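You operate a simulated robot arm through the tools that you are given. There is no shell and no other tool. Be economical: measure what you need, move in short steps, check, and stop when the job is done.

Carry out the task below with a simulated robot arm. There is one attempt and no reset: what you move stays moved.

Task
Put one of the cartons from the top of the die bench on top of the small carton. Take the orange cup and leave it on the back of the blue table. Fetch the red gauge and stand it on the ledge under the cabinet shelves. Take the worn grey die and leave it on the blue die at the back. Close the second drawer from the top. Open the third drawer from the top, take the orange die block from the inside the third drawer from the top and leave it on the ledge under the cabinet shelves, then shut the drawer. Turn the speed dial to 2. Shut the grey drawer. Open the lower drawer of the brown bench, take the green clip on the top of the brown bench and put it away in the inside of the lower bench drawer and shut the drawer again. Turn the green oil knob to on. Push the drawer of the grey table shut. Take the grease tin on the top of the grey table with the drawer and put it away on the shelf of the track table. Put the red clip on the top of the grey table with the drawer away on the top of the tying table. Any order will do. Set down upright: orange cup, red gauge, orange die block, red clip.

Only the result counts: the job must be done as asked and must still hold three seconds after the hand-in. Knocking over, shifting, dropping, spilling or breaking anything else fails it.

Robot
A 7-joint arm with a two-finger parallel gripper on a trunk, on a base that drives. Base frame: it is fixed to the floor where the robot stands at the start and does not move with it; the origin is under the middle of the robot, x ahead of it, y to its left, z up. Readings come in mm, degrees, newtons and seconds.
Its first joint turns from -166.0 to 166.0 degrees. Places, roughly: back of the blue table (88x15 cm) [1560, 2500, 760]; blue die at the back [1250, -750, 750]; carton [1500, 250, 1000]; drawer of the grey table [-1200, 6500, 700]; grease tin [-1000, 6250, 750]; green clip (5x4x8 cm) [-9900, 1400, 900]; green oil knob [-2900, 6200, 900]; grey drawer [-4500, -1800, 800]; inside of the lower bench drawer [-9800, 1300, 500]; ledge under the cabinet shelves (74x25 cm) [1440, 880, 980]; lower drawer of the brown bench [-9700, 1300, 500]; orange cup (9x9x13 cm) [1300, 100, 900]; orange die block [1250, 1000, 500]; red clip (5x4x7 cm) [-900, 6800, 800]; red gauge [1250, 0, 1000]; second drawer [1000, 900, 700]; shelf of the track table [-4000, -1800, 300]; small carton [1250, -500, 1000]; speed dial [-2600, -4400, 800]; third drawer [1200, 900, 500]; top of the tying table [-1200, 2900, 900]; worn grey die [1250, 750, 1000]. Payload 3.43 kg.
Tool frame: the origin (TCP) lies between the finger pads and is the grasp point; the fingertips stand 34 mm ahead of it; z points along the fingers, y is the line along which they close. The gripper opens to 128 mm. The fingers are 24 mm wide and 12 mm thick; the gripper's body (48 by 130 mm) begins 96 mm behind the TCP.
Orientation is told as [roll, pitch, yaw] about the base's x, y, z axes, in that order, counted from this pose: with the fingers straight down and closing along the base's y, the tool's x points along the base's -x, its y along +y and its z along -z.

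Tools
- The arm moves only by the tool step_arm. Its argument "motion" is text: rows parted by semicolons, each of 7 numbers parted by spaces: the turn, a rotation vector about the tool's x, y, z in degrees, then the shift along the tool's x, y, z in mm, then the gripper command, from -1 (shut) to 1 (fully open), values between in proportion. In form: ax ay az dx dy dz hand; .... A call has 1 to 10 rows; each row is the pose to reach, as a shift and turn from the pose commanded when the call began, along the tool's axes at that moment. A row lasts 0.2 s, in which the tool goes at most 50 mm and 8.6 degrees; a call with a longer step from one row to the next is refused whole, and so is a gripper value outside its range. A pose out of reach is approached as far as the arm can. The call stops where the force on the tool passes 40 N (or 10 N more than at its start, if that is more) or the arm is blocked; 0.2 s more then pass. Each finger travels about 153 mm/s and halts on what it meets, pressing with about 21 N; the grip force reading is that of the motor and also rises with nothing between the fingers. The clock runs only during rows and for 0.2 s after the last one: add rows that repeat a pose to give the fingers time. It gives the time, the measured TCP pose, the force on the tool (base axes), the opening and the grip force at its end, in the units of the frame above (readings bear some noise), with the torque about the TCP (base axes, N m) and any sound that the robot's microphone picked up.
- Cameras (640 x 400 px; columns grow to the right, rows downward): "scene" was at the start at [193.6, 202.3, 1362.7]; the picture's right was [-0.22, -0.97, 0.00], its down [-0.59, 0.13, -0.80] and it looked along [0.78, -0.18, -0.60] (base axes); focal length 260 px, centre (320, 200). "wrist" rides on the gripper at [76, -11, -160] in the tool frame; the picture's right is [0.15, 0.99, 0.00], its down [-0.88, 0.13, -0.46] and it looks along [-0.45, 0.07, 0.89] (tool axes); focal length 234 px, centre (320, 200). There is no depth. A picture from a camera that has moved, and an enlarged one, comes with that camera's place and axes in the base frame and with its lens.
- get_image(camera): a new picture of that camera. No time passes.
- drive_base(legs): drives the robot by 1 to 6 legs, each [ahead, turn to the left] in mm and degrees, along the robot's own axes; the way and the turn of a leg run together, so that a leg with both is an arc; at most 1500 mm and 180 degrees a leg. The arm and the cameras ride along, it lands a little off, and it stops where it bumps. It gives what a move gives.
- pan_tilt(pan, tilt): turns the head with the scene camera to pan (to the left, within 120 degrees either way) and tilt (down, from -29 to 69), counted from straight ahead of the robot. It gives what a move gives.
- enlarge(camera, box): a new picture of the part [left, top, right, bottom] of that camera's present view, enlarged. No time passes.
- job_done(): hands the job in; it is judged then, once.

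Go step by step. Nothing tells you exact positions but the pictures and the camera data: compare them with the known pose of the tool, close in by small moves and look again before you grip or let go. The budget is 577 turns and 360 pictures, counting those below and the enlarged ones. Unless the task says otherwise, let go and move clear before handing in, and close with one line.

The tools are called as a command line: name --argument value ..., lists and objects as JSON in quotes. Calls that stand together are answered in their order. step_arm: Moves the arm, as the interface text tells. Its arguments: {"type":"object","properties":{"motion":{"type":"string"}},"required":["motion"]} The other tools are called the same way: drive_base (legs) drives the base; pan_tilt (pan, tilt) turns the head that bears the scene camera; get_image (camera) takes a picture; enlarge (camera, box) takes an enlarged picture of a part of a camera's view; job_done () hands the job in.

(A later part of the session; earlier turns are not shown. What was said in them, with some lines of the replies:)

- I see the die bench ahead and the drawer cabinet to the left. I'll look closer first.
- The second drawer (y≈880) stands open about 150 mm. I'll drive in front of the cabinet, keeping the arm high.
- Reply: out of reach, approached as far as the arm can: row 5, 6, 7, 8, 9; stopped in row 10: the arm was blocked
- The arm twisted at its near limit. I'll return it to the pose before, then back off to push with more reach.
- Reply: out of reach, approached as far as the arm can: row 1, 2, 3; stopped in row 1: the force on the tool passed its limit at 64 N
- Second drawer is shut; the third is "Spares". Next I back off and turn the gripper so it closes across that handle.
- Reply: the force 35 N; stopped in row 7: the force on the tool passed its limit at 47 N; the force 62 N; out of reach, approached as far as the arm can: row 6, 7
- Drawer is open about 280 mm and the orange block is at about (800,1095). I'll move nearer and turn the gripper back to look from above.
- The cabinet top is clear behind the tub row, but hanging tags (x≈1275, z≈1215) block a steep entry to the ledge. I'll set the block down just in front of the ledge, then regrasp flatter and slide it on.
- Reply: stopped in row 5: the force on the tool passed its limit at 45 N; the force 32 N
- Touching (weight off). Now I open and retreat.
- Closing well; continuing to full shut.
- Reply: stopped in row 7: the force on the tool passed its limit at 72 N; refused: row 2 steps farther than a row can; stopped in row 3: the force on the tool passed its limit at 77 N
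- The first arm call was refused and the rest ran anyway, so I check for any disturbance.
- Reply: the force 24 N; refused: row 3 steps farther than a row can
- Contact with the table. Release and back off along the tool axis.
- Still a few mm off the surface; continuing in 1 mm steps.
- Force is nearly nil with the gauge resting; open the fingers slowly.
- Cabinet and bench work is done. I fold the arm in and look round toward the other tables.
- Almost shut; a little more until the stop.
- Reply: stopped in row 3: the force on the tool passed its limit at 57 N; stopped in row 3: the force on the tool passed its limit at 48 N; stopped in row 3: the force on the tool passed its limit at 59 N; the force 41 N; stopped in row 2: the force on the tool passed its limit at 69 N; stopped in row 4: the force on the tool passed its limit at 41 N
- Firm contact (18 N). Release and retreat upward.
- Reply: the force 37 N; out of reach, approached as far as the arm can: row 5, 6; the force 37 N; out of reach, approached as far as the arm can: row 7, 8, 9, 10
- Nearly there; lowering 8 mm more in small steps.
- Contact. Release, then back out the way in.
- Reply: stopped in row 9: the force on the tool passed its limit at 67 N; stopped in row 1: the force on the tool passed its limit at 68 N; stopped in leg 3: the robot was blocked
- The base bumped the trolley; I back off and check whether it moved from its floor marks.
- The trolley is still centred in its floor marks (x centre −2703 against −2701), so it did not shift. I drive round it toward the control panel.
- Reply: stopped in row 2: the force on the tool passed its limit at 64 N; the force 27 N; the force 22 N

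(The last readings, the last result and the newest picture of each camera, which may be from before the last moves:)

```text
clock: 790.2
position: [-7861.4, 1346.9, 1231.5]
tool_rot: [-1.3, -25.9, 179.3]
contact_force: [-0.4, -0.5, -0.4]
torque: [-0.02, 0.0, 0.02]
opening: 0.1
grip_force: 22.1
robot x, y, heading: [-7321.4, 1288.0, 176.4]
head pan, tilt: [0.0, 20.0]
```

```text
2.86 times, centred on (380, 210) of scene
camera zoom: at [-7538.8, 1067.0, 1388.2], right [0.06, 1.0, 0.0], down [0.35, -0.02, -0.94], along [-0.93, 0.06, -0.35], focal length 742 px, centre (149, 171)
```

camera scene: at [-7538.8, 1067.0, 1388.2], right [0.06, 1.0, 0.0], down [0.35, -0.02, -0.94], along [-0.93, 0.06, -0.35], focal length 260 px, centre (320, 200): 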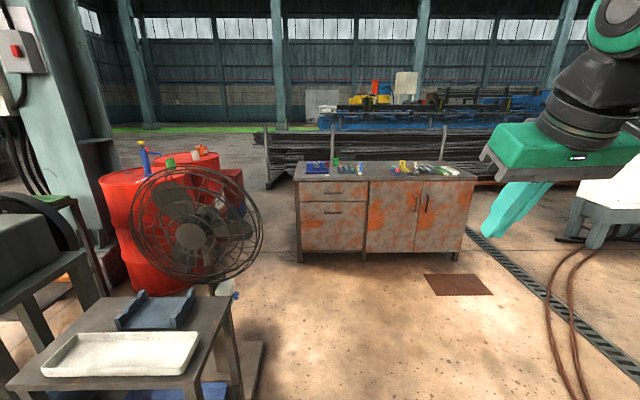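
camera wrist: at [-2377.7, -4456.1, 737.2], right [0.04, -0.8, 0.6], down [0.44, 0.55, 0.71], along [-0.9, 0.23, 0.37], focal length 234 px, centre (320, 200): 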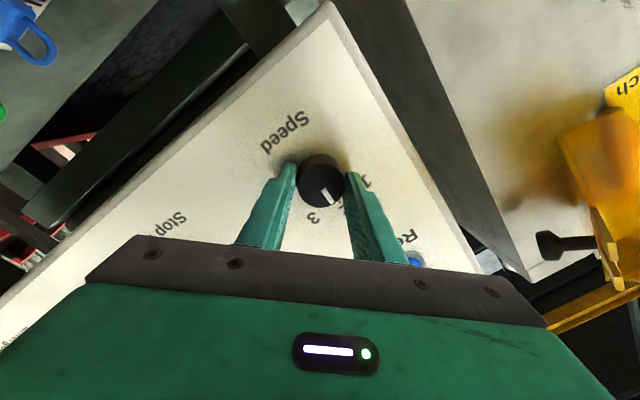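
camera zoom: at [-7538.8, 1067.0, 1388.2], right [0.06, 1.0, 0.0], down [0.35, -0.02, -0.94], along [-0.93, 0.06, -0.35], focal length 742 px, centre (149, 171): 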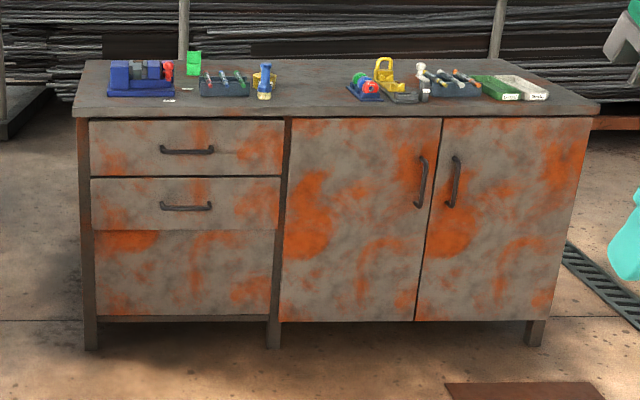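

drive_base --legs '[[1100, 0], [0, 3.6]]'

pan_tilt --pan 5 --tilt 35

get_image --camera "scene"

```text
clock: 796.4
position: [-8960.2, 1381.8, 1230.6]
tool_rot: [-1.3, -26.0, -177.1]
contact_force: [0.5, 0.2, -0.5]
torque: [-0.05, -0.01, 0.0]
opening: 0.1
grip_force: 21.4
robot x, y, heading: [-8419.1, 1352.5, -180.1]
head pan, tilt: [0.0, 20.0]
```

```text
clock: 797.1
position: [-8944.9, 1381.8, 1237.8]
tool_rot: [-1.4, -26.7, -177.0]
contact_force: [-0.2, -0.3, -0.2]
torque: [0.02, -0.01, 0.03]
opening: 0.1
grip_force: 21.3
robot x, y, heading: [-8419.6, 1356.8, -180.0]
head pan, tilt: [5.0, 35.0]
```

```text
65 pictures are left
camera scene: at [-8616.3, 1114.5, 1364.5], right [-0.09, 1.0, 0.0], down [0.58, 0.05, -0.81], along [-0.81, -0.07, -0.58], focal length 260 px, centre (320, 200)
```

scene: 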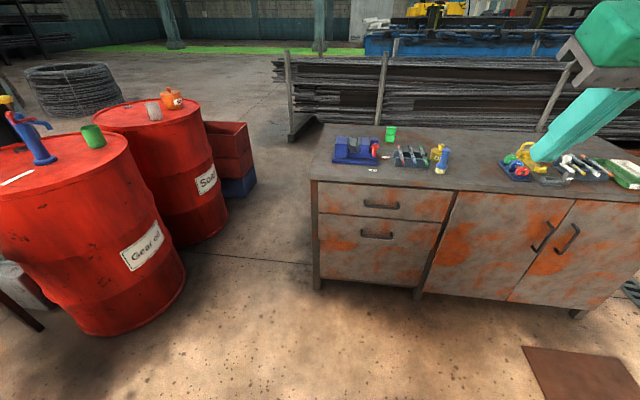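

step_arm --motion "0 -1.5 0 -4 3 43 -1; 0 -3 0 -7 7 86 -1; 0 -4.5 0 -11 10 128 -1; 0 -6 0 -14 13 171 -1; 0 -7.5 0 -18 16 214 -1; 0 -9 0 -21 20 257 -1; -0.5 -10.5 0 -25 23 300 -1; -1 -12 0 -28 26 342 -0.5; -1.4 -13.3 0 -32 30 385 -0.375"

step_arm --motion "0 0 8.5 0 0 0 -0.375; 0 0 17 0 0 0 -0.375; 0 0 25.5 0 0 0 -0.375; 0 0 34 0 0 0 -0.375; 0 0 42.5 0 0 0 -0.375; 0 0 51 0 0 0 -0.375; 0 0 59.5 0 0 0 -0.375; 0 0 68 0 0 0 -0.375; 0 0 76.5 0 0 0 -0.375; 0 0 85 0 0 0 -0.375"

get_image --camera "wrist"

```text
clock: 799.1
position: [-9143.6, 1350.5, 907.4]
tool_rot: [-0.2, -40.2, -176.9]
contact_force: [1.1, -0.4, 0.2]
torque: [0.0, 0.0, 0.04]
opening: 39.9
grip_force: 0.0
robot x, y, heading: [-8421.3, 1356.4, -179.7]
head pan, tilt: [5.0, 35.0]
```

```text
clock: 801.4
position: [-9145.0, 1351.5, 906.7]
tool_rot: [39.8, -3.3, 96.7]
contact_force: [0.1, 0.2, 0.3]
torque: [0.02, -0.01, 0.01]
opening: 39.9
grip_force: 0.0
robot x, y, heading: [-8416.5, 1358.6, -179.9]
head pan, tilt: [5.0, 35.0]
```

```text
64 pictures are left
camera wrist: at [-9026.3, 1281.9, 1018.8], right [-0.73, -0.27, 0.63], down [0.09, 0.87, 0.48], along [-0.67, 0.41, -0.61], focal length 234 px, centre (320, 200)
```

wrist: 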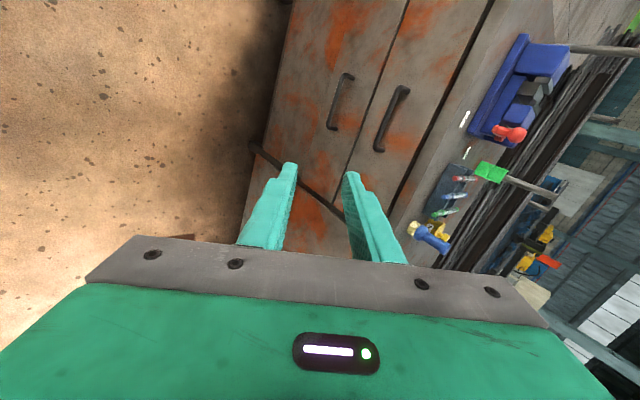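

step_arm --motion "0 0 1 3 6 46 -0.375; 0 0 2 6 12 93 -0.375; 0 0 3 8 18 140 -0.375; 0 0 4 11 24 186 -0.375; 0 0 5 14 31 233 -0.375; 0 0 6 17 37 279 -0.375; 0 0 6 19 43 326 -0.375; 0 0 6 22 49 372 -0.375; 0 0 6 25 55 419 -0.375"

get_image --camera "wrist"

enlarge --camera "scene" --box '[300, 150, 460, 300]'

```text
clock: 803.4
position: [-9453.0, 1307.6, 619.4]
tool_rot: [40.0, 0.6, 92.3]
contact_force: [0.1, -0.4, 1.4]
torque: [0.0, -0.06, -0.04]
opening: 39.9
grip_force: 0.0
robot x, y, heading: [-8418.0, 1357.9, -180.0]
head pan, tilt: [5.0, 35.0]
```

```text
63 pictures are left
camera wrist: at [-9339.9, 1234.3, 736.2], right [-0.75, -0.17, 0.64], down [0.16, 0.89, 0.42], along [-0.64, 0.42, -0.64], focal length 234 px, centre (320, 200)
```

wrist: 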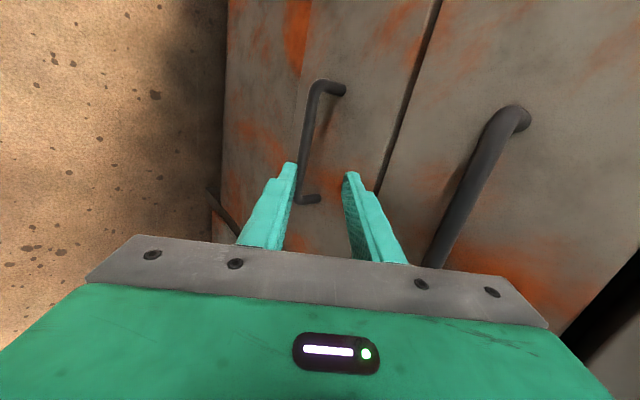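

```text
2.67 times, centred on (380, 225) of scene
camera zoom: at [-8616.0, 1114.4, 1364.4], right [-0.09, 1.0, 0.0], down [0.58, 0.05, -0.81], along [-0.81, -0.07, -0.58], focal length 692 px, centre (160, 133)
```

zoom: 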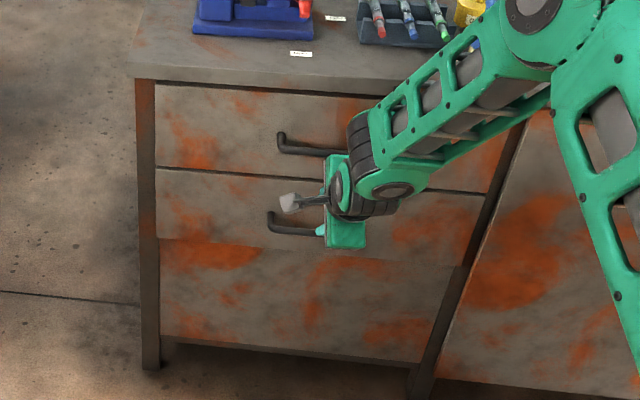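

step_arm --motion "0 0 0 0 -6 30 -0.45; 0 0 0 0 -13 60 -0.5; 0 0 0 0 -13 80 -0.5; 0 0 0 0 -13 80 -0.5"

get_image --camera "wrist"

```text
clock: 804.4
position: [-9495.0, 1303.3, 550.6]
tool_rot: [40.1, 0.4, 92.1]
contact_force: [0.7, 0.4, 0.5]
torque: [0.03, -0.02, 0.03]
opening: 31.9
grip_force: 0.1
robot x, y, heading: [-8421.9, 1355.2, -180.0]
head pan, tilt: [5.0, 35.0]
```

```text
61 pictures are left
camera wrist: at [-9381.6, 1231.8, 667.3], right [-0.75, -0.17, 0.64], down [0.16, 0.89, 0.42], along [-0.64, 0.42, -0.64], focal length 234 px, centre (320, 200)
```

wrist: 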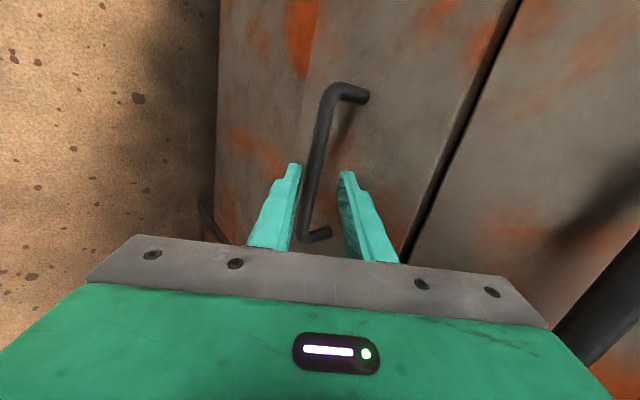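

step_arm --motion "0 0 0 0 -3 12 -0.5; 0 0 0 0 -4 24 -0.5; 0 0 0 0 -4 24 -0.5"

get_image --camera "wrist"

```text
clock: 805.1
position: [-9507.4, 1303.1, 530.3]
tool_rot: [40.1, 0.5, 92.2]
contact_force: [-0.1, 0.3, 0.0]
torque: [-0.02, 0.03, 0.01]
opening: 31.9
grip_force: 0.1
robot x, y, heading: [-8416.5, 1357.0, -180.1]
head pan, tilt: [5.0, 35.0]
```

```text
60 pictures are left
camera wrist: at [-9393.7, 1231.5, 646.3], right [-0.75, -0.17, 0.64], down [0.16, 0.89, 0.43], along [-0.64, 0.42, -0.64], focal length 234 px, centre (320, 200)
```

wrist: 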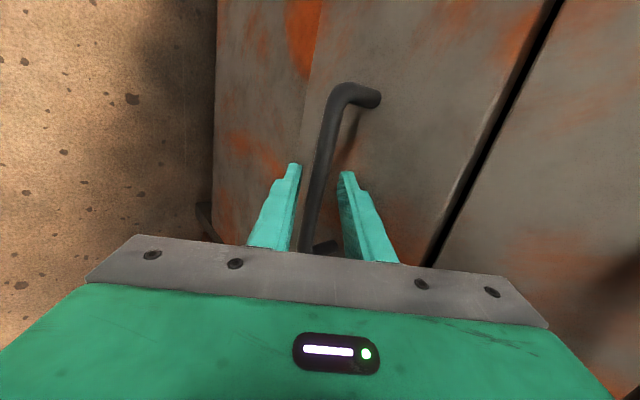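

step_arm --motion "0 0 0 0 -1 8 -0.5; 0 0 0 0 -1 15 -0.5; 0 0 0 0 -1 15 -0.72; 0 0 0 0 -1 15 -0.72"

get_image --camera "wrist"

```text
clock: 805.5
position: [-9502.8, 1303.5, 541.0]
tool_rot: [40.8, 0.4, 92.3]
contact_force: [-0.9, 0.8, -1.7]
torque: [0.0, 0.06, 0.0]
opening: 31.7
grip_force: 0.1
robot x, y, heading: [-8417.3, 1359.1, -180.3]
head pan, tilt: [5.0, 35.0]
stopped in row 1: the force on the tool passed its limit at 59 N (the readings are from after the stop); the commanded pose is now the measured one
```

```text
59 pictures are left
camera wrist: at [-9388.5, 1231.2, 656.5], right [-0.74, -0.17, 0.65], down [0.16, 0.89, 0.42], along [-0.65, 0.42, -0.63], focal length 234 px, centre (320, 200)
```

wrist: 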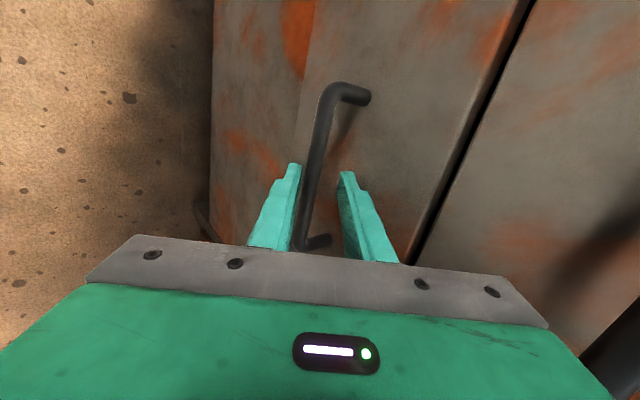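

step_arm --motion "0 0 0 0 -2 8 -0.5; 0 0 0 0 -2 8 -0.72; 0 0 0 0 -2 8 -0.72"

get_image --camera "wrist"

```text
clock: 806.3
position: [-9507.5, 1301.7, 533.3]
tool_rot: [40.7, 0.3, 92.2]
contact_force: [9.7, 0.0, -3.1]
torque: [-0.02, -0.19, -0.13]
opening: 23.6
grip_force: 4.5
robot x, y, heading: [-8419.8, 1357.8, -179.8]
head pan, tilt: [5.0, 35.0]
```

```text
58 pictures are left
camera wrist: at [-9391.9, 1230.9, 648.5], right [-0.74, -0.17, 0.65], down [0.16, 0.89, 0.42], along [-0.65, 0.42, -0.63], focal length 234 px, centre (320, 200)
```

wrist: 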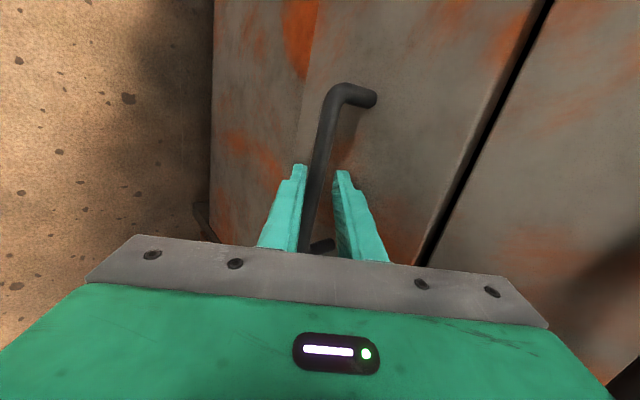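

step_arm --motion "0 0 0 0 -3 0 -0.72; 0 0 0 0 -3 0 -0.72; 0 0 0 0 -15 -10 -0.72; 0 0 0 0 -30 -23 -0.72; 0 0 0 0 -46 -36 -0.72; 0 0 0 0 -61 -49 -0.72; 0 0 0 0 -76 -62 -0.72; 0 0 0 0 -91 -75 -0.72; 0 0 0 0 -106 -88 -0.72; 0 0 0 0 -121 -102 -0.72"

get_image --camera "scene"

```text
clock: 808.5
position: [-9347.5, 1307.7, 530.6]
tool_rot: [40.7, 0.5, 92.4]
contact_force: [-0.3, -0.6, -0.8]
torque: [0.0, -0.01, 0.01]
opening: 17.9
grip_force: 0.1
robot x, y, heading: [-8418.5, 1358.8, -180.3]
head pan, tilt: [5.0, 35.0]
```

```text
57 pictures are left
camera scene: at [-8616.6, 1114.5, 1364.4], right [-0.09, 1.0, 0.0], down [0.58, 0.05, -0.81], along [-0.81, -0.07, -0.58], focal length 260 px, centre (320, 200)
```

scene: 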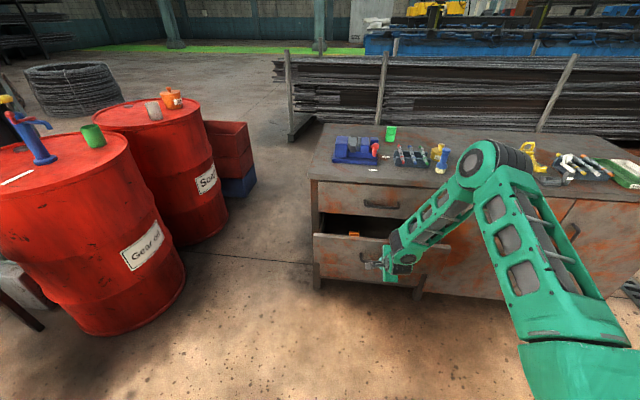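

step_arm --motion "0 0 0 0 -15 -13 -0.72; 0 0 0 0 -30 -26 -0.72; 0 0 0 0 -46 -39 -0.72; 0 0 0 0 -61 -52 -0.72; 0 0 0 0 -68 -59 -0.72"

enlarge --camera "scene" --box '[280, 110, 500, 290]'

```text
clock: 809.7
position: [-9259.9, 1313.1, 532.4]
tool_rot: [40.7, 0.4, 92.3]
contact_force: [-2.6, -0.6, 0.8]
torque: [0.01, -0.02, -0.03]
opening: 18.2
grip_force: 0.3
robot x, y, heading: [-8421.1, 1357.4, -180.0]
head pan, tilt: [5.0, 35.0]
```

```text
2.22 times, centred on (390, 200) of scene
camera zoom: at [-8616.5, 1114.5, 1364.4], right [-0.09, 1.0, 0.0], down [0.58, 0.05, -0.81], along [-0.81, -0.07, -0.58], focal length 577 px, centre (164, 200)
```

zoom: 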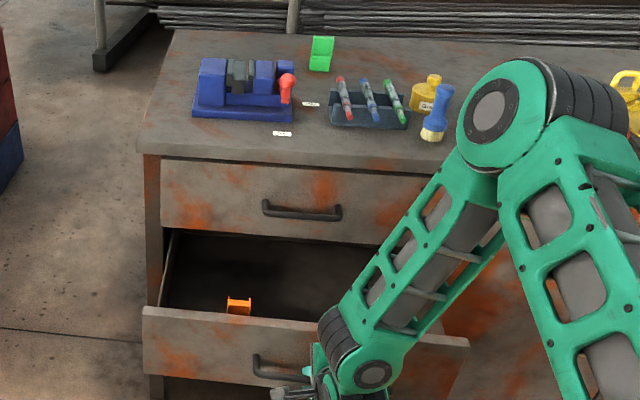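

step_arm --motion "0 0 0 0 0 0 -0.375; 0 0 0 0 0 0 -0.375; 0 0 0 0 0 -40 -0.375; 0 0 0 0 0 -80 -0.375; 0 0 0 0 0 -120 -0.375; 0 0 0 0 10 -165 -0.375; 0 0 0 0 20 -210 -0.375"

step_arm --motion "0 0 -8.5 0 32 -37 0; 0 0 -17 0 64 -74 0; 0 0 -25.5 0 96 -111 0; 0 0 -34 0 128 -148 0; 0 0 -42.5 0 160 -185 0; 0 0 -51 0 192 -222 0; 0 0 -59.5 0 200 -230 0; 0 0 -68 0 200 -230 0; 0 0 -76.5 0 200 -230 0; 0 0 -85 0 200 -230 0"

get_image --camera "scene"

```text
clock: 811.3
position: [-9134.5, 1321.5, 687.5]
tool_rot: [39.4, 0.0, 92.5]
contact_force: [0.3, -0.1, 0.1]
torque: [0.0, -0.02, 0.03]
opening: 39.8
grip_force: 0.1
out of reach, approached as far as the arm can: row 7
robot x, y, heading: [-8423.1, 1358.6, -180.0]
head pan, tilt: [5.0, 35.0]
```

```text
clock: 813.5
position: [-9138.5, 1321.7, 1010.4]
tool_rot: [4.8, -40.5, 175.5]
contact_force: [-0.6, -0.5, -0.9]
torque: [0.0, -0.03, 0.02]
opening: 63.7
grip_force: 0.0
out of reach, approached as far as the arm can: row 1, 2
robot x, y, heading: [-8421.9, 1358.1, -180.1]
head pan, tilt: [5.0, 35.0]
```

```text
55 pictures are left
camera scene: at [-8616.3, 1114.5, 1364.4], right [-0.09, 1.0, 0.0], down [0.58, 0.05, -0.81], along [-0.81, -0.07, -0.58], focal length 260 px, centre (320, 200)
```

scene: 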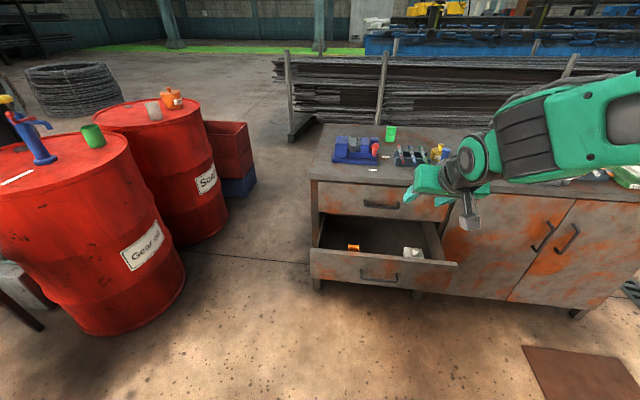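

step_arm --motion "0 5 -1.5 -23 0 -27 0; 0 10 -3 -46 0 -53 0; 0 15 -4.5 -69 0 -80 0; 0 20 -5.5 -91 0 -106 0; 0 20 -5.5 -91 0 -106 0"

drive_base --legs '[[410, 0]]'

get_image --camera "wrist"

get_image --camera "scene"

```text
clock: 814.7
position: [-9138.5, 1331.4, 1148.7]
tool_rot: [0.9, -20.8, -177.1]
contact_force: [0.2, -0.8, 0.6]
torque: [0.02, 0.02, -0.03]
opening: 64.0
grip_force: 0.1
robot x, y, heading: [-8419.1, 1357.5, -180.1]
head pan, tilt: [5.0, 35.0]
```

```text
clock: 817.3
position: [-9547.7, 1329.8, 1148.4]
tool_rot: [1.0, -20.9, -177.2]
contact_force: [-0.1, -0.9, 0.1]
torque: [-0.01, -0.03, 0.03]
opening: 64.0
grip_force: 0.0
robot x, y, heading: [-8831.5, 1361.6, -180.0]
head pan, tilt: [5.0, 35.0]
```

```text
54 pictures are left
camera wrist: at [-9422.2, 1348.8, 1272.0], right [0.19, -0.98, -0.04], down [-0.65, -0.15, 0.74], along [-0.73, -0.12, -0.67], focal length 234 px, centre (320, 200)
```

wrist: 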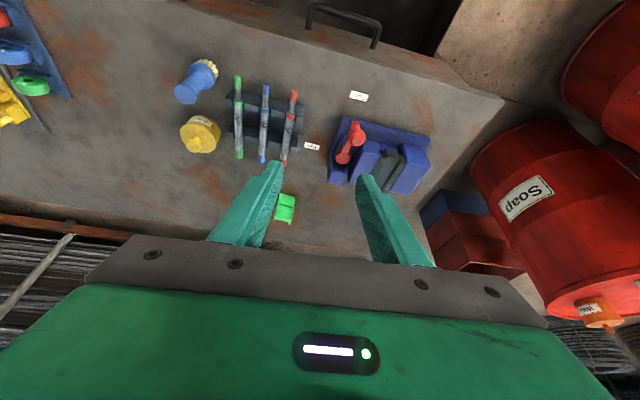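

```text
53 pictures are left
camera scene: at [-9026.5, 1114.2, 1364.4], right [-0.09, 1.0, 0.0], down [0.58, 0.05, -0.81], along [-0.81, -0.07, -0.58], focal length 260 px, centre (320, 200)
```

scene: 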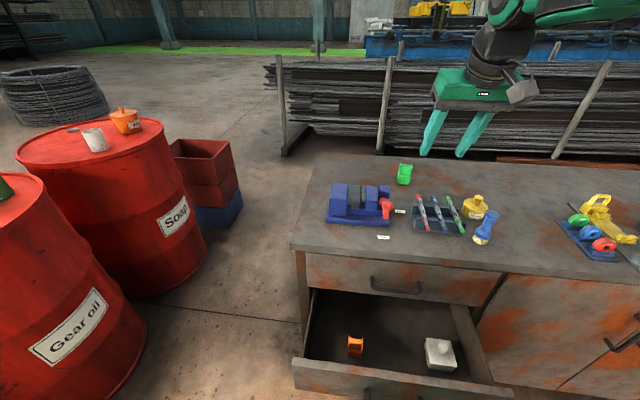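

enlarge --camera "wrist" --box '[240, 120, 400, 240]'

enlarge --camera "scene" --box '[350, 140, 470, 240]'

```text
3.33 times, centred on (320, 180) of wrist
camera zoom: at [-9422.2, 1348.8, 1272.0], right [0.19, -0.98, -0.04], down [-0.65, -0.15, 0.74], along [-0.73, -0.12, -0.67], focal length 781 px, centre (320, 267)
```

zoom: 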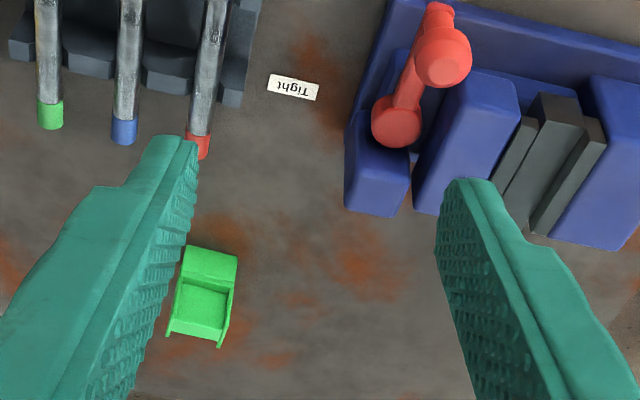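

```text
4.00 times, centred on (410, 190) of scene
camera zoom: at [-9026.5, 1114.2, 1364.4], right [-0.09, 1.0, 0.0], down [0.58, 0.05, -0.81], along [-0.81, -0.07, -0.58], focal length 1039 px, centre (-40, 240)
```

zoom: 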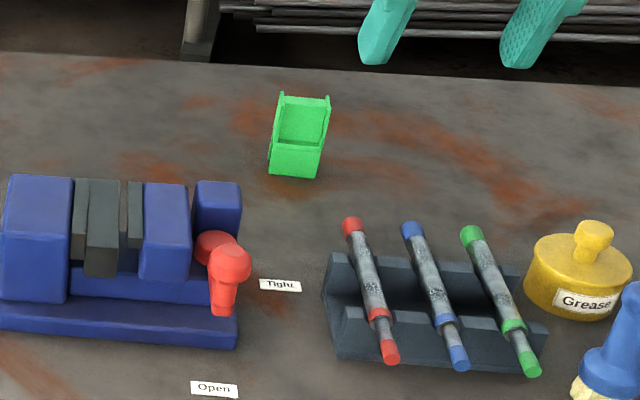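

step_arm --motion "0 0 0 -40 -6 15 0.35; 0 0 0 -80 -11 35 0.35; 0 0 0 -120 -17 60 0.35; 0 0 0 -155 -23 90 0.35; 0 0 0 -185 -28 125 0.35; 0 0 0 -205 -34 165 0.35; 0 0 0 -220 -39 210 0.35; 0 0 0 -232 -45 255 0.35; 0 0 0 -240 -50 290 0.35; 0 0 0 -240 -50 290 0.35"

get_image --camera "wrist"

enlarge --camera "scene" --box '[350, 120, 470, 220]'

```text
clock: 819.5
position: [-9866.2, 1359.6, 976.4]
tool_rot: [0.9, -21.7, -177.2]
contact_force: [0.6, 0.0, -0.9]
torque: [-0.04, -0.01, 0.05]
opening: 86.1
grip_force: 0.2
robot x, y, heading: [-8827.5, 1359.1, -180.1]
head pan, tilt: [5.0, 35.0]
```

```text
50 pictures are left
camera wrist: at [-9738.8, 1377.9, 1096.9], right [0.19, -0.98, -0.04], down [-0.64, -0.16, 0.75], along [-0.74, -0.12, -0.66], focal length 234 px, centre (320, 200)
```

wrist: 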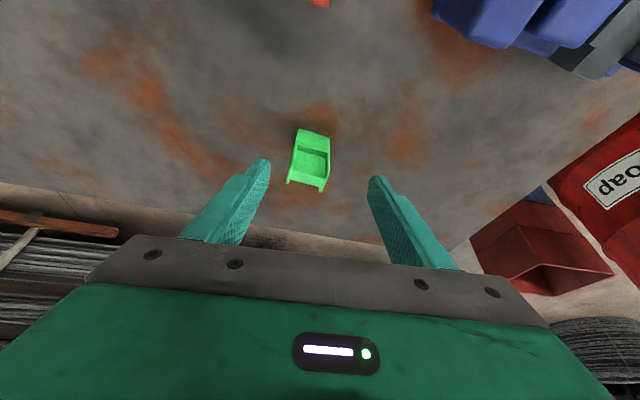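

```text
4.00 times, centred on (410, 170) of scene
camera zoom: at [-9026.6, 1114.2, 1364.4], right [-0.09, 1.0, 0.0], down [0.58, 0.05, -0.81], along [-0.81, -0.07, -0.58], focal length 1039 px, centre (-40, 320)
```

zoom: 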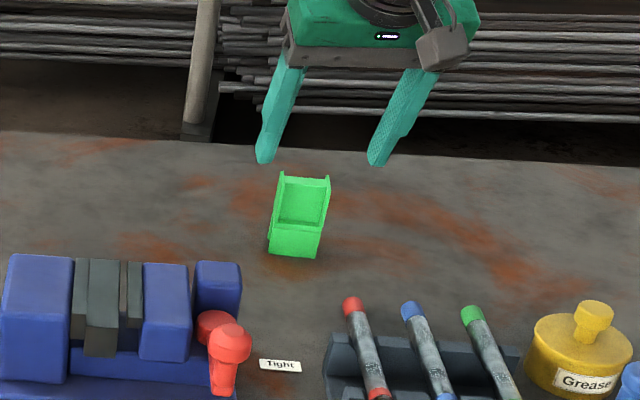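

step_arm --motion "0 0 0 -4 -2 40 0.35; 0 0 0 -8 -4 80 0.35; 0 0 0 -11 -6 108 0.35; 0 0 0 -11 -6 118 0.35; 0 0 0 -11 -6 118 0.35"

get_image --camera "wrist"

```text
clock: 820.7
position: [-9919.2, 1360.9, 870.0]
tool_rot: [0.9, -21.6, -177.2]
contact_force: [-0.1, 0.7, 0.3]
torque: [0.03, 0.02, 0.02]
opening: 86.4
grip_force: 0.0
robot x, y, heading: [-8832.3, 1358.7, -180.0]
head pan, tilt: [5.0, 35.0]
```

```text
48 pictures are left
camera wrist: at [-9792.2, 1379.7, 991.2], right [0.19, -0.98, -0.04], down [-0.64, -0.15, 0.75], along [-0.74, -0.12, -0.66], focal length 234 px, centre (320, 200)
```

wrist: 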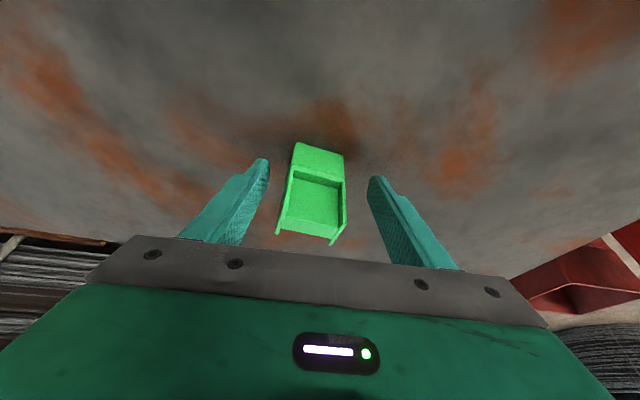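

step_arm --motion "0 0 0 0 0 2 0.1; 0 0 0 0 0 2 -0.2; 0 0 0 0 0 2 -1; 0 0 0 0 0 2 -1; 0 0 0 0 0 2 -1; 0 0 0 -8 0 -18 -1; 0 0 0 -24 0 -57 -1; 0 0 0 -40 0 -98 -1; 0 0 0 -56 0 -140 -1"

get_image --camera "wrist"

```text
clock: 822.7
position: [-9922.1, 1362.2, 1020.2]
tool_rot: [1.0, -21.5, -177.2]
contact_force: [-0.3, -0.2, -1.5]
torque: [-0.03, 0.03, -0.01]
opening: 44.5
grip_force: 20.9
robot x, y, heading: [-8829.2, 1358.2, -180.0]
head pan, tilt: [5.0, 35.0]
```

```text
47 pictures are left
camera wrist: at [-9793.5, 1381.5, 1142.3], right [0.19, -0.98, -0.04], down [-0.65, -0.15, 0.75], along [-0.74, -0.12, -0.66], focal length 234 px, centre (320, 200)
```

wrist: 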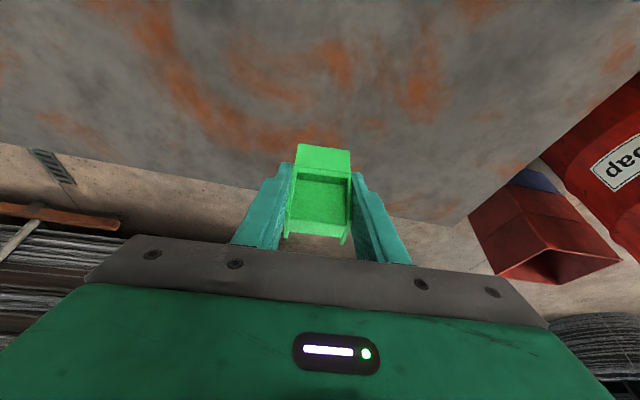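

step_arm --motion "0 0 0 -15 0 -40 -1; 0 2 0 -10 5 -80 -1; 0 5 0 30 10 -100 -1; 0 8 0 70 15 -120 -1; 0 11 0 110 20 -140 -1; 0 14 0 150 27 -160 -1; 0 16.5 0 190 35 -180 -1; 0 16.5 0 214 35 -193 -1"

drive_base --legs '[[-180, 0]]'

get_image --camera "scene"

get_image --camera "wrist"

```text
clock: 824.5
position: [-9649.1, 1342.5, 1120.9]
tool_rot: [0.9, -5.0, -176.8]
contact_force: [-0.6, -0.2, -0.9]
torque: [0.02, -0.01, -0.01]
opening: 44.7
grip_force: 21.3
robot x, y, heading: [-8831.4, 1357.9, -179.8]
head pan, tilt: [5.0, 35.0]
```

```text
clock: 826.0
position: [-9467.9, 1343.3, 1120.7]
tool_rot: [0.7, -5.1, -176.9]
contact_force: [-0.1, -0.1, -0.9]
torque: [0.0, -0.02, 0.01]
opening: 44.6
grip_force: 21.2
robot x, y, heading: [-8643.5, 1355.8, 180.1]
head pan, tilt: [5.0, 35.0]
```

```text
46 pictures are left
camera scene: at [-8844.8, 1114.3, 1364.4], right [-0.09, 1.0, 0.0], down [0.58, 0.05, -0.81], along [-0.81, -0.07, -0.58], focal length 260 px, centre (320, 200)
```

scene: 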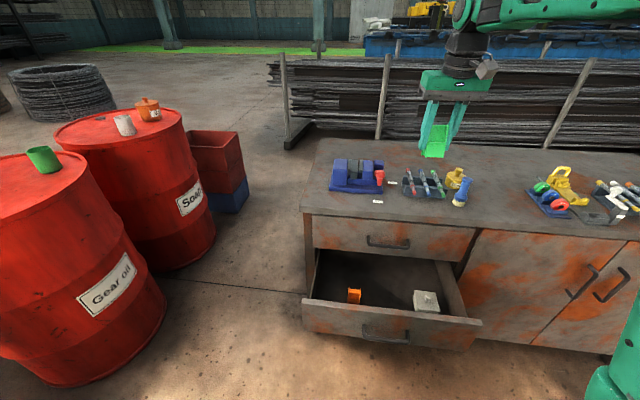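

```text
45 pictures are left
camera wrist: at [-9379.1, 1361.5, 1274.1], right [0.2, -0.98, 0.0], down [-0.83, -0.17, 0.53], along [-0.52, -0.11, -0.85], focal length 234 px, centre (320, 200)
```

wrist: 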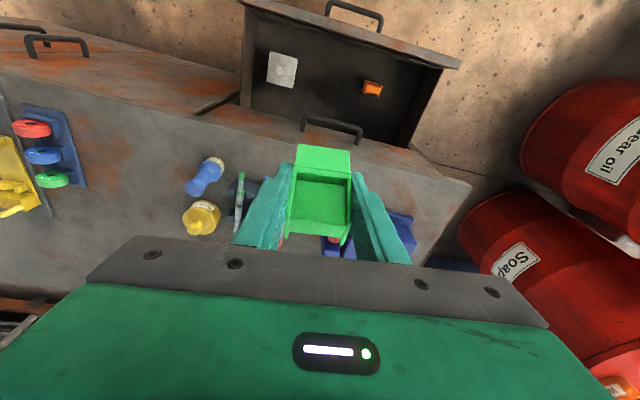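

step_arm --motion "0 0 0 7 5 30 -1; 0 0 0 20 10 75 -1; 0 0 0 33 15 120 -1; 0 0 0 45 20 165 -1; 0 0 0 50 24 210 -1; 0 0 0 55 24 255 -1; 0 0 0 59 24 300 -1; 0 0 0 63 24 345 -1; 0 0 0 67 24 390 -1; 0 0 0 70 24 430 -1"

get_image --camera "wrist"

get_image --camera "scene"

```text
clock: 828.2
position: [-9424.1, 1315.4, 698.5]
tool_rot: [0.8, -5.8, -176.8]
contact_force: [0.3, -0.6, -0.4]
torque: [0.0, 0.0, -0.01]
opening: 44.7
grip_force: 21.3
robot x, y, heading: [-8648.8, 1360.5, 180.1]
head pan, tilt: [5.0, 35.0]
```

```text
44 pictures are left
camera wrist: at [-9333.3, 1332.4, 849.0], right [0.2, -0.98, 0.0], down [-0.82, -0.17, 0.54], along [-0.53, -0.11, -0.84], focal length 234 px, centre (320, 200)
```

wrist: 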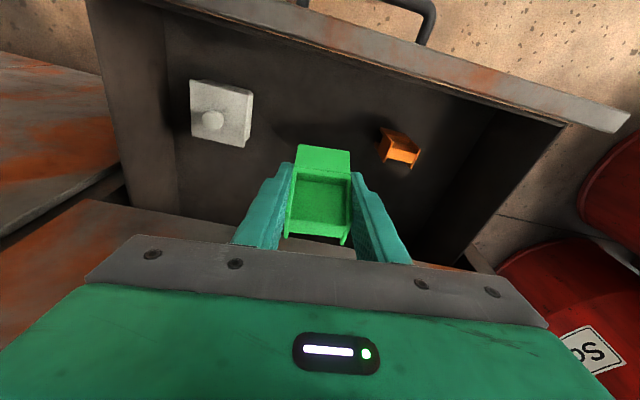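

```text
43 pictures are left
camera scene: at [-8844.4, 1114.3, 1364.5], right [-0.09, 1.0, 0.0], down [0.58, 0.05, -0.81], along [-0.81, -0.07, -0.58], focal length 260 px, centre (320, 200)
```

scene: 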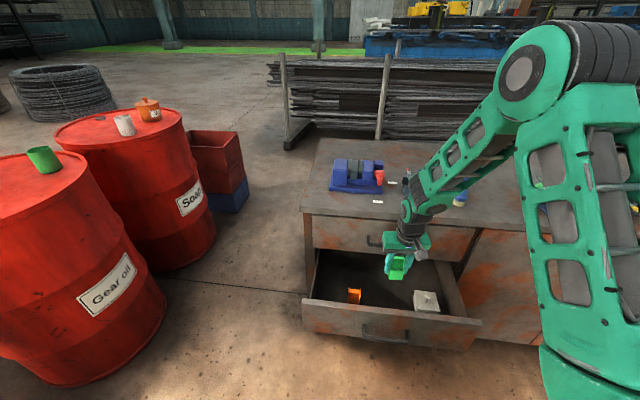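

step_arm --motion "0 0 0 -3 0 40 -1; 0 0 0 2 0 80 -1; 0 0 0 6 0 120 -1; 0 0 0 10 0 155 -1; 0 0 0 13 0 185 -1; 0 0 0 13 0 185 -1"

get_image --camera "wrist"

```text
clock: 829.6
position: [-9429.5, 1312.9, 510.5]
tool_rot: [0.8, -5.8, -176.9]
contact_force: [-0.3, 0.1, -0.1]
torque: [0.01, 0.01, -0.01]
opening: 44.5
grip_force: 21.3
robot x, y, heading: [-8642.2, 1359.5, 179.8]
head pan, tilt: [5.0, 35.0]
```

```text
42 pictures are left
camera wrist: at [-9340.5, 1330.5, 662.1], right [0.2, -0.98, 0.0], down [-0.82, -0.17, 0.54], along [-0.53, -0.11, -0.84], focal length 234 px, centre (320, 200)
```

wrist: 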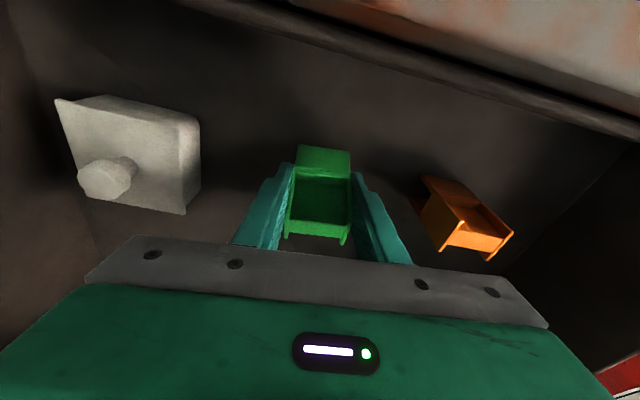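

step_arm --motion "0 0 0 1 -6 6 -1; 0 0 0 1 -12 12 -1; 0 0 0 2 -15 18 -1; 0 0 0 2 -15 24 -1; 0 0 0 3 -15 28 -1; 0 0 0 3 -15 28 -1"

get_image --camera "wrist"

```text
clock: 830.7
position: [-9427.6, 1328.3, 497.0]
tool_rot: [0.6, -6.7, -176.9]
contact_force: [0.7, -0.5, -0.8]
torque: [0.0, -0.01, -0.01]
opening: 44.9
grip_force: 21.7
robot x, y, heading: [-8648.9, 1357.8, 179.9]
head pan, tilt: [5.0, 35.0]
stopped in row 5: the force on the tool passed its limit at 162 N (the readings are from after the stop); the commanded pose is now the measured one
```

```text
41 pictures are left
camera wrist: at [-9335.0, 1345.3, 648.8], right [0.2, -0.98, -0.01], down [-0.81, -0.17, 0.56], along [-0.55, -0.11, -0.83], focal length 234 px, centre (320, 200)
```

wrist: 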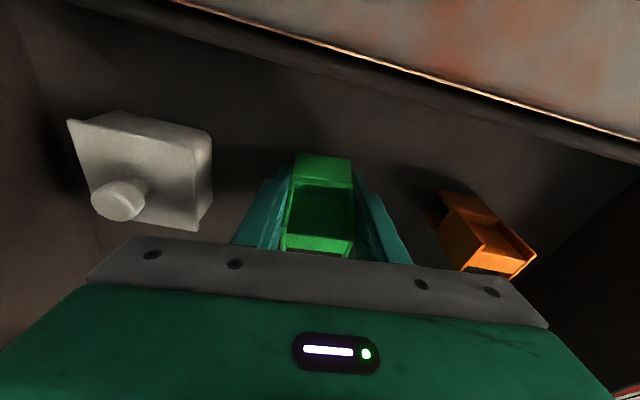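

step_arm --motion "0 0 0 0 0 2 -1; 0 0 0 0 0 4 -1; 0 0 0 1 0 6 -1; 0 0 0 1 0 6 -1"

```text
clock: 831.7
position: [-9427.0, 1328.6, 492.2]
tool_rot: [0.7, -6.7, -176.9]
contact_force: [-0.7, 0.0, -0.3]
torque: [0.0, -0.02, -0.01]
opening: 44.8
grip_force: 21.6
robot x, y, heading: [-8647.9, 1355.5, 179.9]
head pan, tilt: [5.0, 35.0]
```

step_arm --motion "0 0 0 0 0 1.5 -1; 0 0 0 0 0 3 -1; 0 0 0 0 0 4.5 -1; 0 0 0 0 0 4.5 -1"

```text
clock: 832.7
position: [-9427.9, 1328.7, 489.7]
tool_rot: [0.7, -7.0, -177.1]
contact_force: [-0.3, 2.0, 32.1]
torque: [0.88, -0.1, 0.1]
opening: 44.8
grip_force: 21.7
robot x, y, heading: [-8649.6, 1361.3, 179.9]
head pan, tilt: [5.0, 35.0]
```

step_arm --motion "0 0 0 0 0 -1.5 -1; 0 0 0 0 0 -1.5 -0.15; 0 0 0 0 0 -1.5 0; 0 0 0 0 0 -1.5 0; 0 0 0 -2 0 -20 0; 0 0 0 -6 0 -60 0; 0 0 0 -10 0 -100 0; 0 0 0 -14 0 -145 0; 0 0 0 -18 0 -190 0"

get_image --camera "wrist"

```text
clock: 834.7
position: [-9422.7, 1331.9, 678.8]
tool_rot: [0.6, -6.6, -176.9]
contact_force: [1.3, 0.3, 0.0]
torque: [0.04, -0.01, 0.0]
opening: 64.2
grip_force: 0.1
robot x, y, heading: [-8647.8, 1357.5, 179.9]
head pan, tilt: [5.0, 35.0]
```

```text
40 pictures are left
camera wrist: at [-9330.4, 1348.8, 829.4], right [0.2, -0.98, -0.01], down [-0.81, -0.17, 0.56], along [-0.55, -0.11, -0.83], focal length 234 px, centre (320, 200)
```

wrist: 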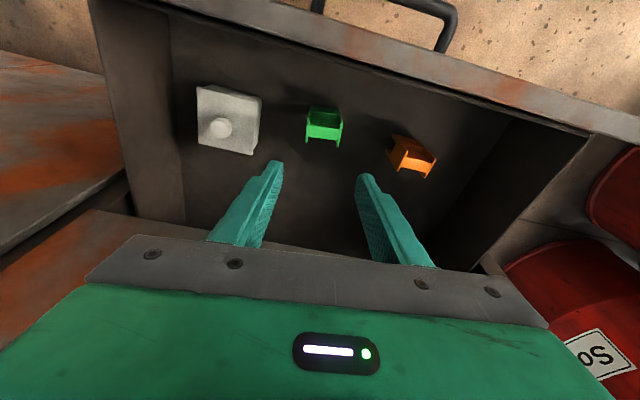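

step_arm --motion "0 0 0 -5 0 -45 -0.5; 0 0 0 -10 0 -90 -1; 0 0 0 -16 0 -135 -1; 0 0 0 -21 0 -180 -1; 0 0 0 -26 0 -225 -1; 0 0 0 -31 0 -270 -1; 0 0 0 -37 0 -318 -1"

drive_base --legs '[[-235, 0]]'

step_arm --motion "0 -4 0 0 1 35 -1; 0 -8 0 0 3 70 -1; 0 -12 0 5 5 110 -1; 0 -16 0 10 8 150 -1; 0 -20 0 15 10 190 -1; 0 -24 0 20 13 235 -1; 0 -28 0 25 16 280 -1; 0 -31 0 30 19 325 -1; 0 -33.5 0 30 21 370 -1; 0 -33.5 0 30 21 400 -1"

get_image --camera "wrist"

get_image --camera "scene"

```text
clock: 836.3
position: [-9422.7, 1335.5, 999.3]
tool_rot: [0.7, -6.5, -176.9]
contact_force: [-0.7, -0.3, -0.8]
torque: [-0.02, 0.0, 0.02]
opening: 0.1
grip_force: 20.7
robot x, y, heading: [-8649.0, 1359.3, 180.0]
head pan, tilt: [5.0, 35.0]
```

```text
clock: 838.1
position: [-9188.2, 1337.7, 998.5]
tool_rot: [0.7, -6.8, -177.3]
contact_force: [0.2, 0.1, 0.0]
torque: [0.03, 0.04, -0.02]
opening: 0.0
grip_force: 21.2
robot x, y, heading: [-8413.5, 1358.3, 179.5]
head pan, tilt: [5.0, 35.0]
```

```text
clock: 840.3
position: [-9197.6, 1311.3, 607.9]
tool_rot: [0.9, -40.9, -177.6]
contact_force: [-0.5, 0.3, 0.7]
torque: [0.0, -0.01, -0.01]
opening: 0.0
grip_force: 21.6
robot x, y, heading: [-8411.7, 1359.1, 179.7]
head pan, tilt: [5.0, 35.0]
```

```text
39 pictures are left
camera wrist: at [-9036.5, 1331.0, 680.1], right [0.16, -0.98, -0.08], down [-0.36, -0.14, 0.92], along [-0.92, -0.12, -0.38], focal length 234 px, centre (320, 200)
```

wrist: 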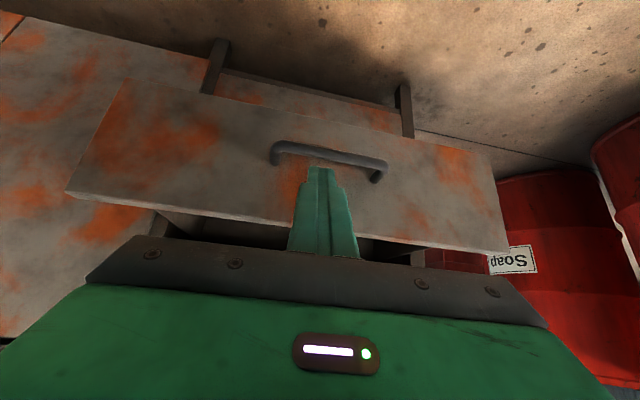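

```text
38 pictures are left
camera scene: at [-8609.9, 1114.7, 1364.4], right [-0.08, 1.0, 0.0], down [0.58, 0.05, -0.81], along [-0.81, -0.07, -0.58], focal length 260 px, centre (320, 200)
```

scene: 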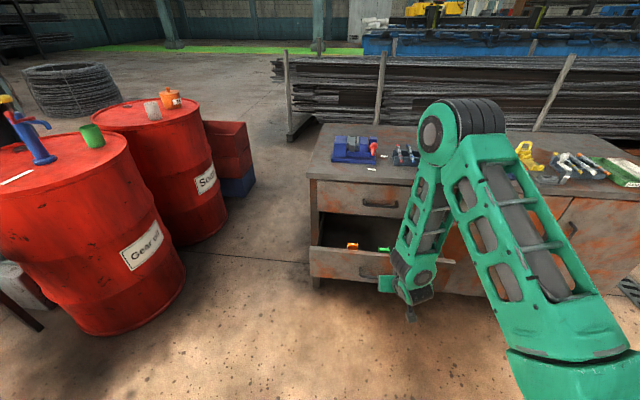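

step_arm --motion "0 0 0 10 0 12 -1; 0 0 0 -8 0 28 -1; 0 0 0 -26 0 43 -1; 0 0 0 -44 0 59 -1; 0 0 0 -63 0 75 -1; 0 0 0 -81 0 90 -1; 0 0 0 -99 0 106 -1; 0 0 0 -117 0 122 -1; 0 0 0 -135 0 138 -1; 0 0 0 -153 0 153 -1"

get_image --camera "scene"

```text
clock: 842.5
position: [-9410.8, 1299.0, 592.8]
tool_rot: [1.0, -41.0, -177.6]
contact_force: [-0.3, 0.0, 1.0]
torque: [-0.01, 0.01, 0.0]
opening: 0.0
grip_force: 21.4
robot x, y, heading: [-8413.7, 1353.2, 179.7]
head pan, tilt: [5.0, 35.0]
```

```text
37 pictures are left
camera scene: at [-8610.2, 1114.7, 1364.4], right [-0.08, 1.0, 0.0], down [0.58, 0.05, -0.81], along [-0.81, -0.07, -0.58], focal length 260 px, centre (320, 200)
```

scene: 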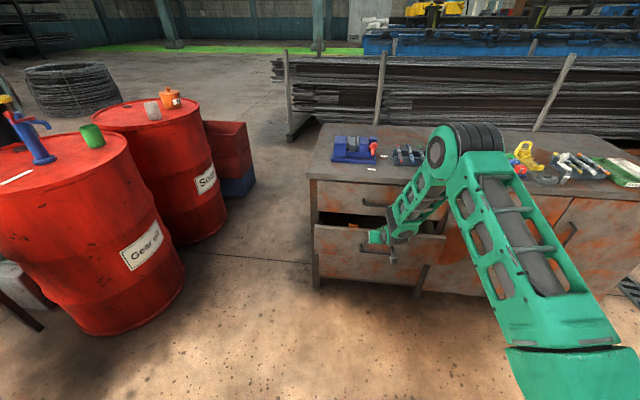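

step_arm --motion "0 0 0 -14 0 12 -1; 0 0 0 -28 0 24 -1; 0 0 0 -41 0 36 -1; 0 0 0 -55 0 48 -1; 0 0 0 -66 0 57 -1; 0 0 0 -77 0 67 -1; 0 0 0 -86 0 74 -1; 0 0 0 -95 0 82 -1; 0 0 0 -103 0 89 -1"

enlarge --camera "scene" --box '[290, 140, 470, 300]'

get_image --camera "wrist"

```text
clock: 844.1
position: [-9514.5, 1292.1, 606.6]
tool_rot: [0.9, -41.1, -177.5]
contact_force: [-0.3, -1.2, -1.4]
torque: [-0.01, 0.13, 0.04]
opening: 0.2
grip_force: 21.0
robot x, y, heading: [-8412.2, 1356.2, 179.7]
head pan, tilt: [5.0, 35.0]
stopped in row 8: the force on the tool passed its limit at 64 N (the readings are from after the stop); the commanded pose is now the measured one
```

```text
2.50 times, centred on (380, 220) of scene
camera zoom: at [-8610.8, 1114.7, 1364.3], right [-0.08, 1.0, 0.0], down [0.58, 0.05, -0.81], along [-0.81, -0.07, -0.59], focal length 649 px, centre (170, 150)
```

zoom: 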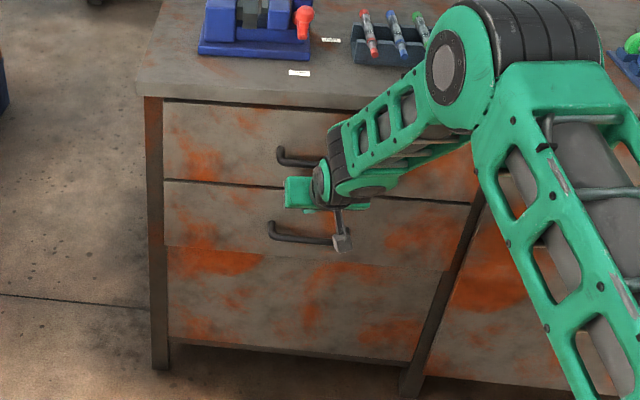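

```text
35 pictures are left
camera wrist: at [-9353.5, 1312.1, 676.8], right [0.16, -0.98, -0.09], down [-0.36, -0.14, 0.92], along [-0.92, -0.12, -0.37], focal length 234 px, centre (320, 200)
```

wrist: 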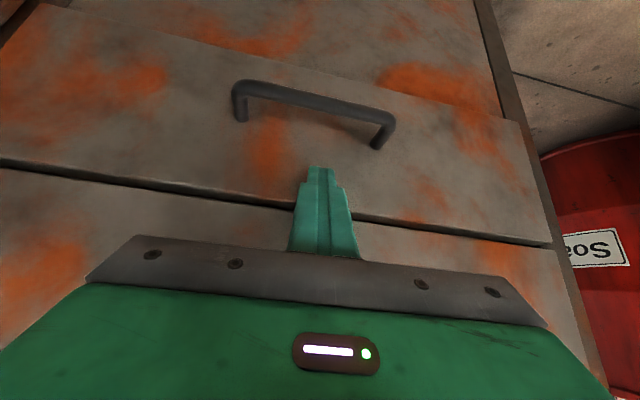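

step_arm --motion "0 0 0 14 0 10 -1; 0 0 0 8 0 15 -1; 0 0 0 2 0 20 -1; 0 0 0 -4 0 25 -1; 0 0 0 -8 0 29 -1"

enlarge --camera "wrist" --box '[0, 60, 640, 280]'

```text
clock: 844.9
position: [-9514.7, 1292.0, 599.0]
tool_rot: [0.7, -41.3, -177.4]
contact_force: [-0.3, 0.5, -0.7]
torque: [0.01, 0.07, -0.03]
opening: 0.0
grip_force: 21.3
robot x, y, heading: [-8412.2, 1354.5, 179.9]
head pan, tilt: [5.0, 35.0]
stopped in row 4: the force on the tool passed its limit at 60 N (the readings are from after the stop); the commanded pose is now the measured one
```

```text
1.00 times, centred on (320, 170) of wrist (not enlarged: the box is as wide or as high as the picture)
camera zoom: at [-9353.2, 1311.2, 670.9], right [0.16, -0.98, -0.09], down [-0.35, -0.14, 0.92], along [-0.92, -0.12, -0.37], focal length 234 px, centre (320, 230)
```

zoom: 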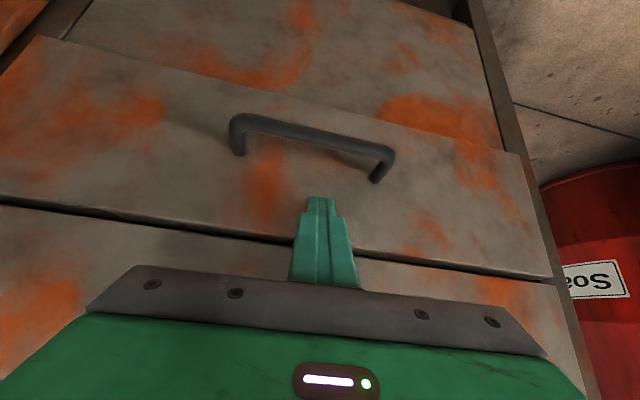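

step_arm --motion "0 0 0 30 0 -26 -1; 0 0 0 60 0 -52 -1; 0 0 0 90 0 -78 -1; 0 0 0 60 0 -115 -1; 0 0 0 30 0 -150 -1; 0 0 0 0 0 -185 -1; 0 0 0 -30 0 -220 -1"

get_image --camera "scene"

```text
clock: 846.5
position: [-9393.0, 1300.6, 782.5]
tool_rot: [0.7, -41.2, -177.4]
contact_force: [-0.1, 0.9, -0.1]
torque: [-0.03, 0.02, 0.03]
opening: 0.4
grip_force: 21.2
robot x, y, heading: [-8409.3, 1355.9, 179.6]
head pan, tilt: [5.0, 35.0]
```

```text
33 pictures are left
camera scene: at [-8610.6, 1114.7, 1364.3], right [-0.08, 1.0, 0.0], down [0.58, 0.05, -0.81], along [-0.81, -0.07, -0.59], focal length 260 px, centre (320, 200)
```

scene: 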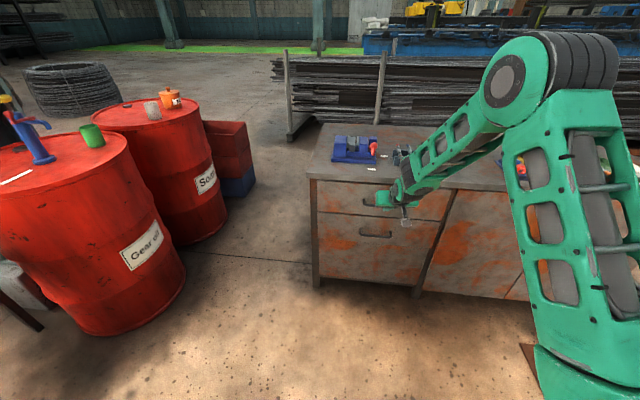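

The bench drawer is shut, the arm is clear, and every part of the task has been done. I hand the job in.

job_done

```text
The job is handed in.
```

I did every part of the task and handed the job in. I judged each part from pictures at the time, and the hand-in gave no verdict. The base bumped the floor trolley once, but pictures afterwards showed it centred in its floor marks. The green clip met the drawer floor at 162 N on the way down, but stood whole in the picture after release.
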